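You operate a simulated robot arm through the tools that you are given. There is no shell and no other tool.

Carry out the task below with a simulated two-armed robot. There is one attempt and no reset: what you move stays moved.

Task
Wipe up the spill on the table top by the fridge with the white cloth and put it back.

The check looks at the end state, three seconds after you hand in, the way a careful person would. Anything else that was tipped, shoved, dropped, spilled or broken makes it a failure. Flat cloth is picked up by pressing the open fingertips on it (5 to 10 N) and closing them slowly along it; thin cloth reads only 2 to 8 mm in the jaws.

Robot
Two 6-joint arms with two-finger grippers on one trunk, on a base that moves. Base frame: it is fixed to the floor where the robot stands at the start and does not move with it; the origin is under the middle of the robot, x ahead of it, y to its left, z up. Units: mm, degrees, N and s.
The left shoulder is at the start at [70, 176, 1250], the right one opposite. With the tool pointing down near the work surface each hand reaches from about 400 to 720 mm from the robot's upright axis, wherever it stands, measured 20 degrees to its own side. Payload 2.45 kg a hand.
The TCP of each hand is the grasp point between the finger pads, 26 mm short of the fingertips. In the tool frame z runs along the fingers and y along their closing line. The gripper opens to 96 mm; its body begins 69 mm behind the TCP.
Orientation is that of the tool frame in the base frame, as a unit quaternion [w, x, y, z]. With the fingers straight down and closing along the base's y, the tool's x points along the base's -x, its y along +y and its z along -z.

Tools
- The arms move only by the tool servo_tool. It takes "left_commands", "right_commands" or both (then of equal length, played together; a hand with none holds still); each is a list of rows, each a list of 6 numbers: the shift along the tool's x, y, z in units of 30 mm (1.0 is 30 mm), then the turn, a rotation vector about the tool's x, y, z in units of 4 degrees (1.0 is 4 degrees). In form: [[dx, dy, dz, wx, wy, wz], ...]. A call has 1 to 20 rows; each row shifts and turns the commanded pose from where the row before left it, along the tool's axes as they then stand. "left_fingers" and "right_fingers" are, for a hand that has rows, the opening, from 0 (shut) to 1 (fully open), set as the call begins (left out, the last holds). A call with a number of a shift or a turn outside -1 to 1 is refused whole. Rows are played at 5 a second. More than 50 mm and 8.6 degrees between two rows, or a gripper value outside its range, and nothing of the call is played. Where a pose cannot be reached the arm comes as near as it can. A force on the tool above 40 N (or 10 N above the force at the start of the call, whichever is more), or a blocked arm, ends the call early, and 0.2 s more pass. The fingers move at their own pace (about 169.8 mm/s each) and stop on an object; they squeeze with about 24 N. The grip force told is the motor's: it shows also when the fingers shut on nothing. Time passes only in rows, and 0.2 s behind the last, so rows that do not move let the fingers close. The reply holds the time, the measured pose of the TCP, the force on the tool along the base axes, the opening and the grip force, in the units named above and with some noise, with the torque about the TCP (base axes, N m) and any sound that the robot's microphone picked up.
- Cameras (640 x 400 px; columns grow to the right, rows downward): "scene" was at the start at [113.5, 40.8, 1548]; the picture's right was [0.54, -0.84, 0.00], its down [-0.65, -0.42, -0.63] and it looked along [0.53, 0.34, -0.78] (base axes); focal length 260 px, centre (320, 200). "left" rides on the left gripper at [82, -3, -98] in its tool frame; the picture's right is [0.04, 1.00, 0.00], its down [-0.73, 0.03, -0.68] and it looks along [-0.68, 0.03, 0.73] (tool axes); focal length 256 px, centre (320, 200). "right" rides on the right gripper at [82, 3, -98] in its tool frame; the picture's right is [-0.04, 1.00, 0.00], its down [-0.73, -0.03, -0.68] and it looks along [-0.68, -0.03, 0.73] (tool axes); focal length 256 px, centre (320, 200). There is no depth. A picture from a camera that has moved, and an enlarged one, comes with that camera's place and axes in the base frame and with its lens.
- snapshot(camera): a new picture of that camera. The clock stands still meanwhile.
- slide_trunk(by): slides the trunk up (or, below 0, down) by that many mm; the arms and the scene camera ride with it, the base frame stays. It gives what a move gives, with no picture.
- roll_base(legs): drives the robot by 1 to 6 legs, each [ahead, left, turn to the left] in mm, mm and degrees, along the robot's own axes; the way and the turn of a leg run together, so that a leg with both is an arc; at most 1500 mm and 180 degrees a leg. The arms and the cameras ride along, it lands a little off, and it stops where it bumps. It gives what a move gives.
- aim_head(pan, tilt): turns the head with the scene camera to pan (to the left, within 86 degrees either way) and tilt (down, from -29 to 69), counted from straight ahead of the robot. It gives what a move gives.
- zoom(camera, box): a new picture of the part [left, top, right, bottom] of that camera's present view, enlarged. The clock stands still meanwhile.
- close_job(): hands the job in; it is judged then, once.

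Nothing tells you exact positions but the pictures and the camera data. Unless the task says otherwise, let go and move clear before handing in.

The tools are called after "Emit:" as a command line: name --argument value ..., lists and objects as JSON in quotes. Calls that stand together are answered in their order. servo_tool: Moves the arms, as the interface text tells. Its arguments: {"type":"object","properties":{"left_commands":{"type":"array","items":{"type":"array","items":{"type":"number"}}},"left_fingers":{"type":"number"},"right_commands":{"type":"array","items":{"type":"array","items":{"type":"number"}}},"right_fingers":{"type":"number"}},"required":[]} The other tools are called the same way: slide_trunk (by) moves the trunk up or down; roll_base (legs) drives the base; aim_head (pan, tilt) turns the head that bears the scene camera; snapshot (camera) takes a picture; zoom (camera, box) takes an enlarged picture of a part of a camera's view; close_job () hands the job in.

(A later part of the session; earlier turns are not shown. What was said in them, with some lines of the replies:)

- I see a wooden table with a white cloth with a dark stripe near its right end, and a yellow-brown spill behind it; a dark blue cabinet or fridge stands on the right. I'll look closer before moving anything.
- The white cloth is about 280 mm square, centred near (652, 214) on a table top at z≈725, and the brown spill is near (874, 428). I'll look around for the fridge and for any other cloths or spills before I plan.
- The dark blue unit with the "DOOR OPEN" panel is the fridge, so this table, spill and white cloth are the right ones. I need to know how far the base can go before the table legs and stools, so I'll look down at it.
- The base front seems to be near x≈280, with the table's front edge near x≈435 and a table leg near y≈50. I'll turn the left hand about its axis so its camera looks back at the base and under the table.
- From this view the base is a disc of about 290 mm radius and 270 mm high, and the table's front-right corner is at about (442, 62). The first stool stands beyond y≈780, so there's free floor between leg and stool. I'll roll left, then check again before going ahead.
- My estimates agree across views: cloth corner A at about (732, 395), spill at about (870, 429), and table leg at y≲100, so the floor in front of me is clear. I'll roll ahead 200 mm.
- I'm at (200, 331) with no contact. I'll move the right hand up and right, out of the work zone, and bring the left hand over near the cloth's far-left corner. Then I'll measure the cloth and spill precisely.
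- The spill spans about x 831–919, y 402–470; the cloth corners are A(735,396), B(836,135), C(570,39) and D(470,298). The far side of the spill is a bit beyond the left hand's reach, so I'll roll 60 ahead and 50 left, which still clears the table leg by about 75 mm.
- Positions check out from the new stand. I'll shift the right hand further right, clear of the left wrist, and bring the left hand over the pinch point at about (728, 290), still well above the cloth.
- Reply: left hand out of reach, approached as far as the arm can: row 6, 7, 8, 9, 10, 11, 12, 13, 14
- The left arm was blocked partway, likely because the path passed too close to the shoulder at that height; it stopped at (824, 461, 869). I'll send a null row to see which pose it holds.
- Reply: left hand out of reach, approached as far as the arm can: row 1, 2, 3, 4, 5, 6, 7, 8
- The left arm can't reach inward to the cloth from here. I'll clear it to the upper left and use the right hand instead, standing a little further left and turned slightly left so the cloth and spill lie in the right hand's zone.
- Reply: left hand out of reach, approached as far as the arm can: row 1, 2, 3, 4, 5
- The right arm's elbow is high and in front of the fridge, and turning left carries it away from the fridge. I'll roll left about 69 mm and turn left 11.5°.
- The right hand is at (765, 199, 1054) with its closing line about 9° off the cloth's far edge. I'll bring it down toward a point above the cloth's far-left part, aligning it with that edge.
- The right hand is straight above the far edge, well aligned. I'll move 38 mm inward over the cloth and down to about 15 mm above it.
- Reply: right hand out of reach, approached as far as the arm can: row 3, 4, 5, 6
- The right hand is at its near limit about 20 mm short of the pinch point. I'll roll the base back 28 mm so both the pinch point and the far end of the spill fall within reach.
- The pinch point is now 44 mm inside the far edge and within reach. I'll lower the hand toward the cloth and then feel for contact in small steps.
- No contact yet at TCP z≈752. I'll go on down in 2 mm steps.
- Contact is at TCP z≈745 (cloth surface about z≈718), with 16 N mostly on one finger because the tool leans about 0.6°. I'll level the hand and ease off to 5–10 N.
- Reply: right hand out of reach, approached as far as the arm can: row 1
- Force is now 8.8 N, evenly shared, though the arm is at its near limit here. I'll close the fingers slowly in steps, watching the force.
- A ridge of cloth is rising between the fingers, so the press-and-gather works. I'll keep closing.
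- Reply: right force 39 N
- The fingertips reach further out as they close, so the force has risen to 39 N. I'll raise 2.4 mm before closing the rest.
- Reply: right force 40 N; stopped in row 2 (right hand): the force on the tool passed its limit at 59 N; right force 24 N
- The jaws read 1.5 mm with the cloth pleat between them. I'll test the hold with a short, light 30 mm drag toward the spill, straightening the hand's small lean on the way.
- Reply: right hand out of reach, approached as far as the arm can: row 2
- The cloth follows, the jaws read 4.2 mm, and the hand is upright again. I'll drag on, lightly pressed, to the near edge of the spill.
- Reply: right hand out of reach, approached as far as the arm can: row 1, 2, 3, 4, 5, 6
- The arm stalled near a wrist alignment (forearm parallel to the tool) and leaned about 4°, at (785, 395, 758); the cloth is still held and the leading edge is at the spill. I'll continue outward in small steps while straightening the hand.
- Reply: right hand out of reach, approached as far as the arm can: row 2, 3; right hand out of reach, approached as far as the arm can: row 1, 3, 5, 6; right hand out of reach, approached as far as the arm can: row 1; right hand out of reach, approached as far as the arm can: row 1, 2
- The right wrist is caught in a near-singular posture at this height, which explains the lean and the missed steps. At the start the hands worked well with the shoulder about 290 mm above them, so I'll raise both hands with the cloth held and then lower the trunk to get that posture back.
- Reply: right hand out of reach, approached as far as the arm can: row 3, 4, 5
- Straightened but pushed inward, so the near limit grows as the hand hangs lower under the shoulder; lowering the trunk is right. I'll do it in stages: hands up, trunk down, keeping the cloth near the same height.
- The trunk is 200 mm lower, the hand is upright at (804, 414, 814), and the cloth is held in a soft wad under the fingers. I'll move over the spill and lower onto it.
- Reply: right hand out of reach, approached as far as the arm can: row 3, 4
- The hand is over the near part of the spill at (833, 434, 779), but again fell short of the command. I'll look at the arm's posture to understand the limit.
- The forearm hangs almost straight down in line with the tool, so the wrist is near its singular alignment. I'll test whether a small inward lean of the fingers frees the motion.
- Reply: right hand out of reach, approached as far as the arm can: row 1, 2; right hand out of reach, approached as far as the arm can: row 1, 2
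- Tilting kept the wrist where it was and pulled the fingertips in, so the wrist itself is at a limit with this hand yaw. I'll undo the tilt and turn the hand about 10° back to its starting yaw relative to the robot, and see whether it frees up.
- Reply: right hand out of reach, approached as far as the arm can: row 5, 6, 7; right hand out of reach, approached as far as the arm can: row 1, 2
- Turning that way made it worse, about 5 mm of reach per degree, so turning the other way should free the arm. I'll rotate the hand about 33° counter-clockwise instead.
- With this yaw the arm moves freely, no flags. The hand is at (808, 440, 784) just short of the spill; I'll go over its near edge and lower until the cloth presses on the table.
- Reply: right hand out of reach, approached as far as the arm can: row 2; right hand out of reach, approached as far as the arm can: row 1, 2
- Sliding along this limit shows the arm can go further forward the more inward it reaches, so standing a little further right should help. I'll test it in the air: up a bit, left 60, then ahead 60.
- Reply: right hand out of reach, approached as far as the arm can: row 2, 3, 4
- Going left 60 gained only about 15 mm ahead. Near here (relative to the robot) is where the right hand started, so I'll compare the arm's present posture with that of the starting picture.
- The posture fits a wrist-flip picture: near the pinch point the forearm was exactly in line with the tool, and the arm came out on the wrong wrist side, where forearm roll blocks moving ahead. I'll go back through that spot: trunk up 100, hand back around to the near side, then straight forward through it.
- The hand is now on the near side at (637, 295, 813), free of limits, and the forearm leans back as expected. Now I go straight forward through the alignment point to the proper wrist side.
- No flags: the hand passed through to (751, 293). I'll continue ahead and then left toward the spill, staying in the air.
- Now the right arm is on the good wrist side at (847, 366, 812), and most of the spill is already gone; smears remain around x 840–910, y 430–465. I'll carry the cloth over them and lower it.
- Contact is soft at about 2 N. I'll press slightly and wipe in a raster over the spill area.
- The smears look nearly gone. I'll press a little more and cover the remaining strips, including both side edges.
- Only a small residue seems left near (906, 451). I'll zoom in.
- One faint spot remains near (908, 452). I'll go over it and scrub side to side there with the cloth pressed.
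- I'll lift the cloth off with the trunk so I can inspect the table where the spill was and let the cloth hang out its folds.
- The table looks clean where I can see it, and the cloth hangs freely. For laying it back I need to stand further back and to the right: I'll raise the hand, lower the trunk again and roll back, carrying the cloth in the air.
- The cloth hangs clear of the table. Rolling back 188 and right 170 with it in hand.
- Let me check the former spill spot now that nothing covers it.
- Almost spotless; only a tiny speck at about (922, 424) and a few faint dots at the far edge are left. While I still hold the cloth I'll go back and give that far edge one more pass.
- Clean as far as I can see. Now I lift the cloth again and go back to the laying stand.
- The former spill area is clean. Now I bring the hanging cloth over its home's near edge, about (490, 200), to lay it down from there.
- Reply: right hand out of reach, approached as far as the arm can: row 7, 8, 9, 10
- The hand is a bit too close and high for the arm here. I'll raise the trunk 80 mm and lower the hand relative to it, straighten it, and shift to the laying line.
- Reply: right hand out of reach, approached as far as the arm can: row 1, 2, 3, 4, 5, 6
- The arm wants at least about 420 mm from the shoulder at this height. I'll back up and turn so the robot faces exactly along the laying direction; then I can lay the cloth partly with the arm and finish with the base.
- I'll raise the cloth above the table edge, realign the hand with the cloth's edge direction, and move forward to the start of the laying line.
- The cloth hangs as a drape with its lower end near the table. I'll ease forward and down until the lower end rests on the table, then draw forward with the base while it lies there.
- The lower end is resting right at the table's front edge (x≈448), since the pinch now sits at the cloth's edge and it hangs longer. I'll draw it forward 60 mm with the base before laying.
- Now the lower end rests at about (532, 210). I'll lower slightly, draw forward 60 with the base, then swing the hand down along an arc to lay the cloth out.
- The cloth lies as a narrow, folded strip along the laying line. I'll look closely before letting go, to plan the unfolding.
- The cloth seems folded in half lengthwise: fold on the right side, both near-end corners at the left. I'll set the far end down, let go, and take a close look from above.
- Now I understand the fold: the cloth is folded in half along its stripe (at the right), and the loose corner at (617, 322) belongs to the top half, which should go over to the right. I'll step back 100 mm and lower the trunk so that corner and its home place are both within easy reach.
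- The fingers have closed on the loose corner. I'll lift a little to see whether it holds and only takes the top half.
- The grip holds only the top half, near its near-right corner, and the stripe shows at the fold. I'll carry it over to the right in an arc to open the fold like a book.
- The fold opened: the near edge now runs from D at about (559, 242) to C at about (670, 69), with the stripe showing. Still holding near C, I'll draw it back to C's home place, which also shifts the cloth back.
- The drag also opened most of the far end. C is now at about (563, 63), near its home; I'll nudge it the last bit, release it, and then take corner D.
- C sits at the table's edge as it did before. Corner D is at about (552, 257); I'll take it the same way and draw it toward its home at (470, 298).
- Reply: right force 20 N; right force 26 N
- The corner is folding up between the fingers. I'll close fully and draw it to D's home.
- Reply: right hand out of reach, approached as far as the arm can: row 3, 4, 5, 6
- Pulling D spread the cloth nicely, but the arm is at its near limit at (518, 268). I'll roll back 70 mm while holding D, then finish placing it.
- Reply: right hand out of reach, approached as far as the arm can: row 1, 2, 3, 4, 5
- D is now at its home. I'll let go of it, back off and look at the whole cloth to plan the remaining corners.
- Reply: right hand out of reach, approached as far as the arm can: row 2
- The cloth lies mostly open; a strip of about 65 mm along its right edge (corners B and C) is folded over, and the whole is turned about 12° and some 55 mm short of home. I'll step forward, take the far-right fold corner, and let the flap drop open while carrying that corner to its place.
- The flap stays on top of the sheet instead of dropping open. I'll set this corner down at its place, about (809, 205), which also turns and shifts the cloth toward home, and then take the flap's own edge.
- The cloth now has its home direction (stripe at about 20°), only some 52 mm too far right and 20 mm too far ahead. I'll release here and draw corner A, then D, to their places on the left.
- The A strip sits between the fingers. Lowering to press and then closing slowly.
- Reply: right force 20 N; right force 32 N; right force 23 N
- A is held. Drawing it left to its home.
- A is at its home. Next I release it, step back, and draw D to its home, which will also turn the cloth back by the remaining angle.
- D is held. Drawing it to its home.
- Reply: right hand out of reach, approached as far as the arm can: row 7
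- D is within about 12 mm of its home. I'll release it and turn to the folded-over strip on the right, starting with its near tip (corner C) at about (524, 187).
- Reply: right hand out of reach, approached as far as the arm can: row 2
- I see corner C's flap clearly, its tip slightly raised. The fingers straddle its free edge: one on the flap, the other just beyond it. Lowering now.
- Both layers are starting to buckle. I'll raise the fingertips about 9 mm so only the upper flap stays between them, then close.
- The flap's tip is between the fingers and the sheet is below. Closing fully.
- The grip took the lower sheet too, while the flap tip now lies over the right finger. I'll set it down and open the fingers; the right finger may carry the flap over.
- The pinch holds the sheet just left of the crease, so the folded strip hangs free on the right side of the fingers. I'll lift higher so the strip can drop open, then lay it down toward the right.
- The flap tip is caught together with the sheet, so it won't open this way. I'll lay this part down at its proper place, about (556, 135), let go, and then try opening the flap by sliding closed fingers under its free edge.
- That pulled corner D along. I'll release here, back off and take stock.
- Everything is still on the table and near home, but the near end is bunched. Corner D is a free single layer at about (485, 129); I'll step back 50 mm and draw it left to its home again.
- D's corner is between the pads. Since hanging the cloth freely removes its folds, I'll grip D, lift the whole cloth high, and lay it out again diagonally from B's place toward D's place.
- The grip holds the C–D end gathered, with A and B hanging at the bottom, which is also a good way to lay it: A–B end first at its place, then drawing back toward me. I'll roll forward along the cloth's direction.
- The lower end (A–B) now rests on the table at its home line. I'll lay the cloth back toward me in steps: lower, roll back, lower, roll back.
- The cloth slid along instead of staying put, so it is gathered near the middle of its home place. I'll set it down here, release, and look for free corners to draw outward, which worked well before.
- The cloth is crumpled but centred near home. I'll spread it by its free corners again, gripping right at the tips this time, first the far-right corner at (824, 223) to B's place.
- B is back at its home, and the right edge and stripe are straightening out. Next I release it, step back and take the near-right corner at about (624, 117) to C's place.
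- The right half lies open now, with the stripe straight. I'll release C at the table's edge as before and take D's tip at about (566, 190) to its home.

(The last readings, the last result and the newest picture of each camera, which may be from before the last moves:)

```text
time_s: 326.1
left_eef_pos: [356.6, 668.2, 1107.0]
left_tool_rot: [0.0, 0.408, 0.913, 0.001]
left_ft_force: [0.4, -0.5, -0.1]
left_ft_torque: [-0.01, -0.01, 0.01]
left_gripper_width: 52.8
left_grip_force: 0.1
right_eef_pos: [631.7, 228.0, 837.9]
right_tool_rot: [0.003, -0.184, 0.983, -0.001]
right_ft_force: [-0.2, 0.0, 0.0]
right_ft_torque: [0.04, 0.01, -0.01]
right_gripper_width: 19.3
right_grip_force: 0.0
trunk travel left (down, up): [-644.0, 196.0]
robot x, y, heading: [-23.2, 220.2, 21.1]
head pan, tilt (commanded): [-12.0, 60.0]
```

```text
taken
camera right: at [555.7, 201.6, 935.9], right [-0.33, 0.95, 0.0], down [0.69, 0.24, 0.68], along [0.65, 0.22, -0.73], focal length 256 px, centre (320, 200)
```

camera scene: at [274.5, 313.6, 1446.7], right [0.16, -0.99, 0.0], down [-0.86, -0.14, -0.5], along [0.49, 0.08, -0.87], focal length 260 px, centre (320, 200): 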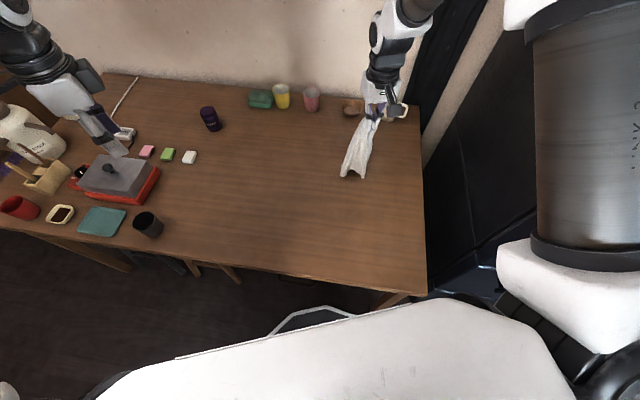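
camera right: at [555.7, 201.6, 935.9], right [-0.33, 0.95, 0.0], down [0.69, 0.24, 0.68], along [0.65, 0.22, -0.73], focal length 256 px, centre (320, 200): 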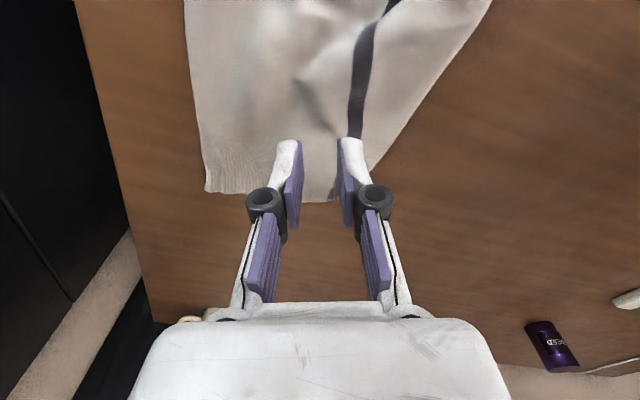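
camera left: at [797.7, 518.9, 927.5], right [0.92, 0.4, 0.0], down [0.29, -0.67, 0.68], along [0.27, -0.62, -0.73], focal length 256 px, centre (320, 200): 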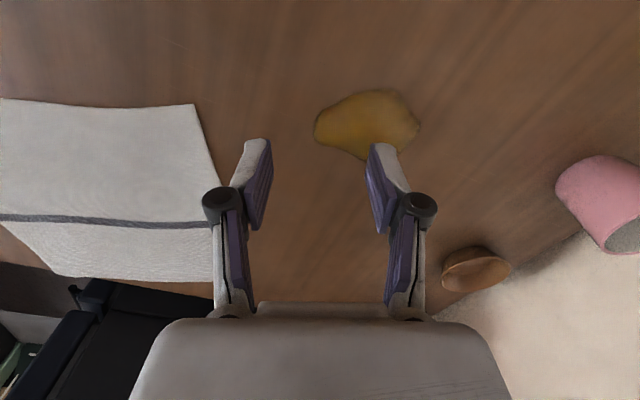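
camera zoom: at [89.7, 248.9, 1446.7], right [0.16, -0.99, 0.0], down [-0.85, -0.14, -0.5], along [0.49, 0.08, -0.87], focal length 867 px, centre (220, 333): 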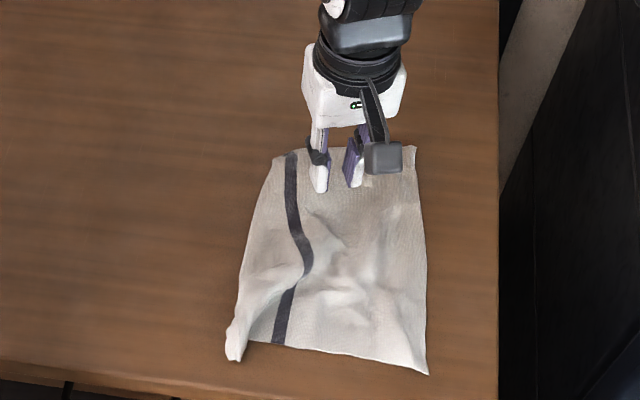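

The cloth now lies flat and tidy, its far half tucked underneath, covering about (477–765, 116–300), with its centre within 40 mm of where it was. I'll lift the hand clear, back off and check the whole scene.

Emit:
servo_tool --right_commands '[[0, 0, -0.9, 0, 0, 0], [0, 0, -0.9, 0, 0, 0], [0, 0, -0.9, 0, 0, 0], [0, 0, -0.9, 0, 0, 0], [0, 0, 0, 0, 0, 0]]'

Emit:
roll_base --legs '[[-150, 0, 0]]'

Emit:
aim_head --pan -10 --tilt 50

Emit:
snapshot --camera "scene"

Emit:
zoom --camera "scene" --box '[240, 120, 440, 260]'

```text
time_s: 327.3
left_eef_pos: [356.2, 668.3, 1107.9]
left_tool_rot: [0.001, 0.408, 0.913, 0.0]
left_ft_force: [0.7, 0.1, -0.1]
left_ft_torque: [-0.01, 0.04, 0.05]
left_gripper_width: 52.7
left_grip_force: 0.0
right_eef_pos: [632.2, 227.3, 947.5]
right_tool_rot: [0.002, -0.185, 0.983, 0.001]
right_ft_force: [0.3, -0.3, 0.2]
right_ft_torque: [0.02, 0.01, -0.01]
right_gripper_width: 19.2
right_grip_force: 0.0
trunk travel left (down, up): [-644.0, 196.0]
robot x, y, heading: [-19.8, 222.1, 21.5]
head pan, tilt (commanded): [-12.0, 60.0]
```

```text
time_s: 328.6
left_eef_pos: [218.5, 613.7, 1105.7]
left_tool_rot: [0.001, 0.408, 0.913, -0.001]
left_ft_force: [-0.1, 0.2, 0.0]
left_ft_torque: [0.01, 0.0, -0.01]
left_gripper_width: 52.8
left_grip_force: 0.1
right_eef_pos: [492.8, 174.4, 946.9]
right_tool_rot: [0.003, -0.185, 0.983, 0.001]
right_ft_force: [0.6, 0.2, -0.1]
right_ft_torque: [0.01, 0.02, 0.05]
right_gripper_width: 19.3
right_grip_force: 0.0
trunk travel left (down, up): [-644.0, 196.0]
robot x, y, heading: [-160.2, 163.7, 21.3]
head pan, tilt (commanded): [-12.0, 60.0]
```

```text
time_s: 329.4
left_eef_pos: [216.7, 613.5, 1106.8]
left_tool_rot: [0.002, 0.407, 0.913, 0.0]
left_ft_force: [-0.5, 0.0, -0.1]
left_ft_torque: [0.02, 0.01, -0.01]
left_gripper_width: 52.9
left_grip_force: 0.1
right_eef_pos: [491.7, 174.2, 948.6]
right_tool_rot: [0.004, -0.185, 0.983, 0.0]
right_ft_force: [0.2, -1.0, 0.4]
right_ft_torque: [0.0, -0.03, 0.01]
right_gripper_width: 19.0
right_grip_force: 0.1
trunk travel left (down, up): [-644.0, 196.0]
robot x, y, heading: [-160.4, 167.5, 21.3]
head pan, tilt (commanded): [-10.0, 50.0]
```

```text
taken
camera scene: at [-39.6, 198.2, 1459.3], right [0.2, -0.98, 0.0], down [-0.75, -0.15, -0.64], along [0.63, 0.13, -0.77], focal length 260 px, centre (320, 200)
```

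scene: 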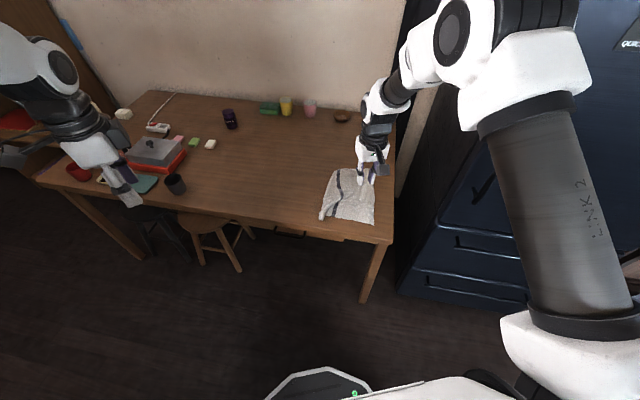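

```text
2.86 times, centred on (340, 190) of scene
camera zoom: at [-39.6, 198.2, 1459.3], right [0.2, -0.98, 0.0], down [-0.75, -0.15, -0.64], along [0.63, 0.13, -0.77], focal length 743 px, centre (263, 229)
```

zoom: 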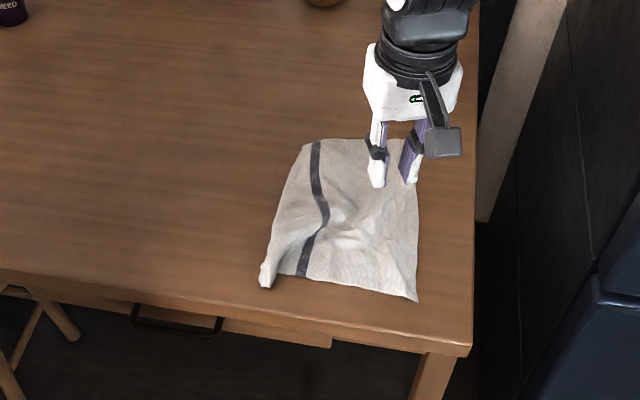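

Everything else on the table stands where it was. One last close look at the former spill spot and the mug behind the arm before handing in.

Emit:
zoom --camera "scene" --box '[265, 115, 355, 175]'

Emit:
servo_tool --right_commands '[[0, -0.5, -0.8, 0, 0, 0], [0, -0.7, -0.8, 0, 0, 0], [0, -0.8, -0.8, 0, 0, 0], [0, -0.8, -0.5, 0, 0, 0], [0, 0, 0, 0, 0, 0]]'

Emit:
snapshot --camera "scene"

Emit:
zoom --camera "scene" --box '[300, 80, 420, 240]'

```text
6.67 times, centred on (310, 145) of scene
camera zoom: at [-39.6, 198.2, 1459.3], right [0.2, -0.98, 0.0], down [-0.75, -0.15, -0.64], along [0.63, 0.13, -0.77], focal length 1734 px, centre (387, 567)
```

zoom: 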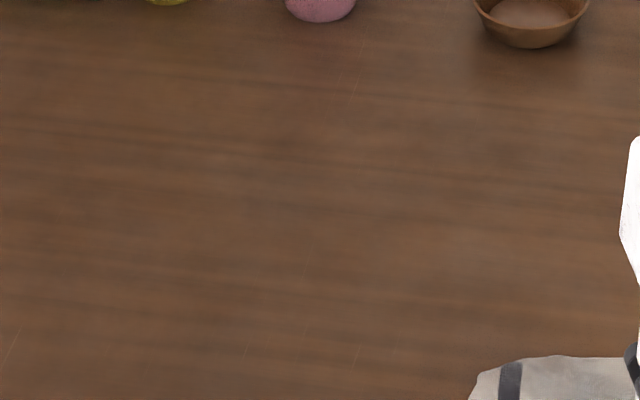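

```text
time_s: 330.6
left_eef_pos: [216.9, 613.9, 1106.9]
left_tool_rot: [0.001, 0.407, 0.913, 0.0]
left_ft_force: [0.5, 0.1, -0.7]
left_ft_torque: [-0.01, -0.03, 0.0]
left_gripper_width: 52.7
left_grip_force: 0.1
right_eef_pos: [523.9, 94.2, 1035.9]
right_tool_rot: [0.004, -0.184, 0.983, 0.001]
right_ft_force: [-0.7, -0.5, -0.4]
right_ft_torque: [-0.01, 0.0, -0.03]
right_gripper_width: 19.3
right_grip_force: 0.1
trunk travel left (down, up): [-644.0, 196.0]
robot x, y, heading: [-157.7, 167.9, 21.3]
head pan, tilt (commanded): [-10.0, 50.0]
```

```text
taken
camera scene: at [-38.5, 199.5, 1459.2], right [0.2, -0.98, 0.0], down [-0.75, -0.15, -0.64], along [0.63, 0.13, -0.77], focal length 260 px, centre (320, 200)
```

scene: 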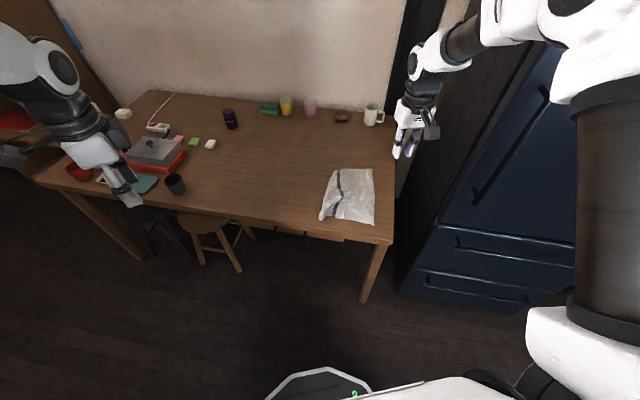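

```text
2.50 times, centred on (360, 160) of scene
camera zoom: at [-38.5, 199.5, 1459.2], right [0.2, -0.98, 0.0], down [-0.75, -0.15, -0.64], along [0.63, 0.13, -0.77], focal length 650 px, centre (220, 300)
```

zoom: 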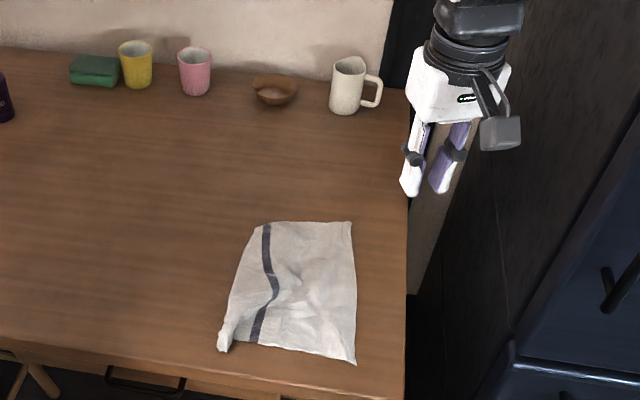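

The spill is gone and all the cups, the bowl and the mug stand where they were. The cloth lies on its spot at the table's right end, with its left half tucked under it rather than fully spread as before. Both hands are empty and clear, so I'm handing in.

Emit:
close_job

```text
The job is handed in.
```

The spill is wiped up and the white cloth is back on its spot at the right end of the table, but it isn't spread out flat as it was. It lies flat with its left half tucked underneath, and its centre is about 40 mm from where it started.

- **Spill:** the area looked clean in close-up views, with no visible residue after a second pass over the far edge.
- **Other objects:** the cups, bowl, mug, sponge and the things at the left end of the table all look undisturbed.
- **Robot:** I let go of the cloth, and both hands are clear of the table.

I tried several times to open the tucked half, but the folds kept catching. I stopped once the cloth was flat and close to its place.
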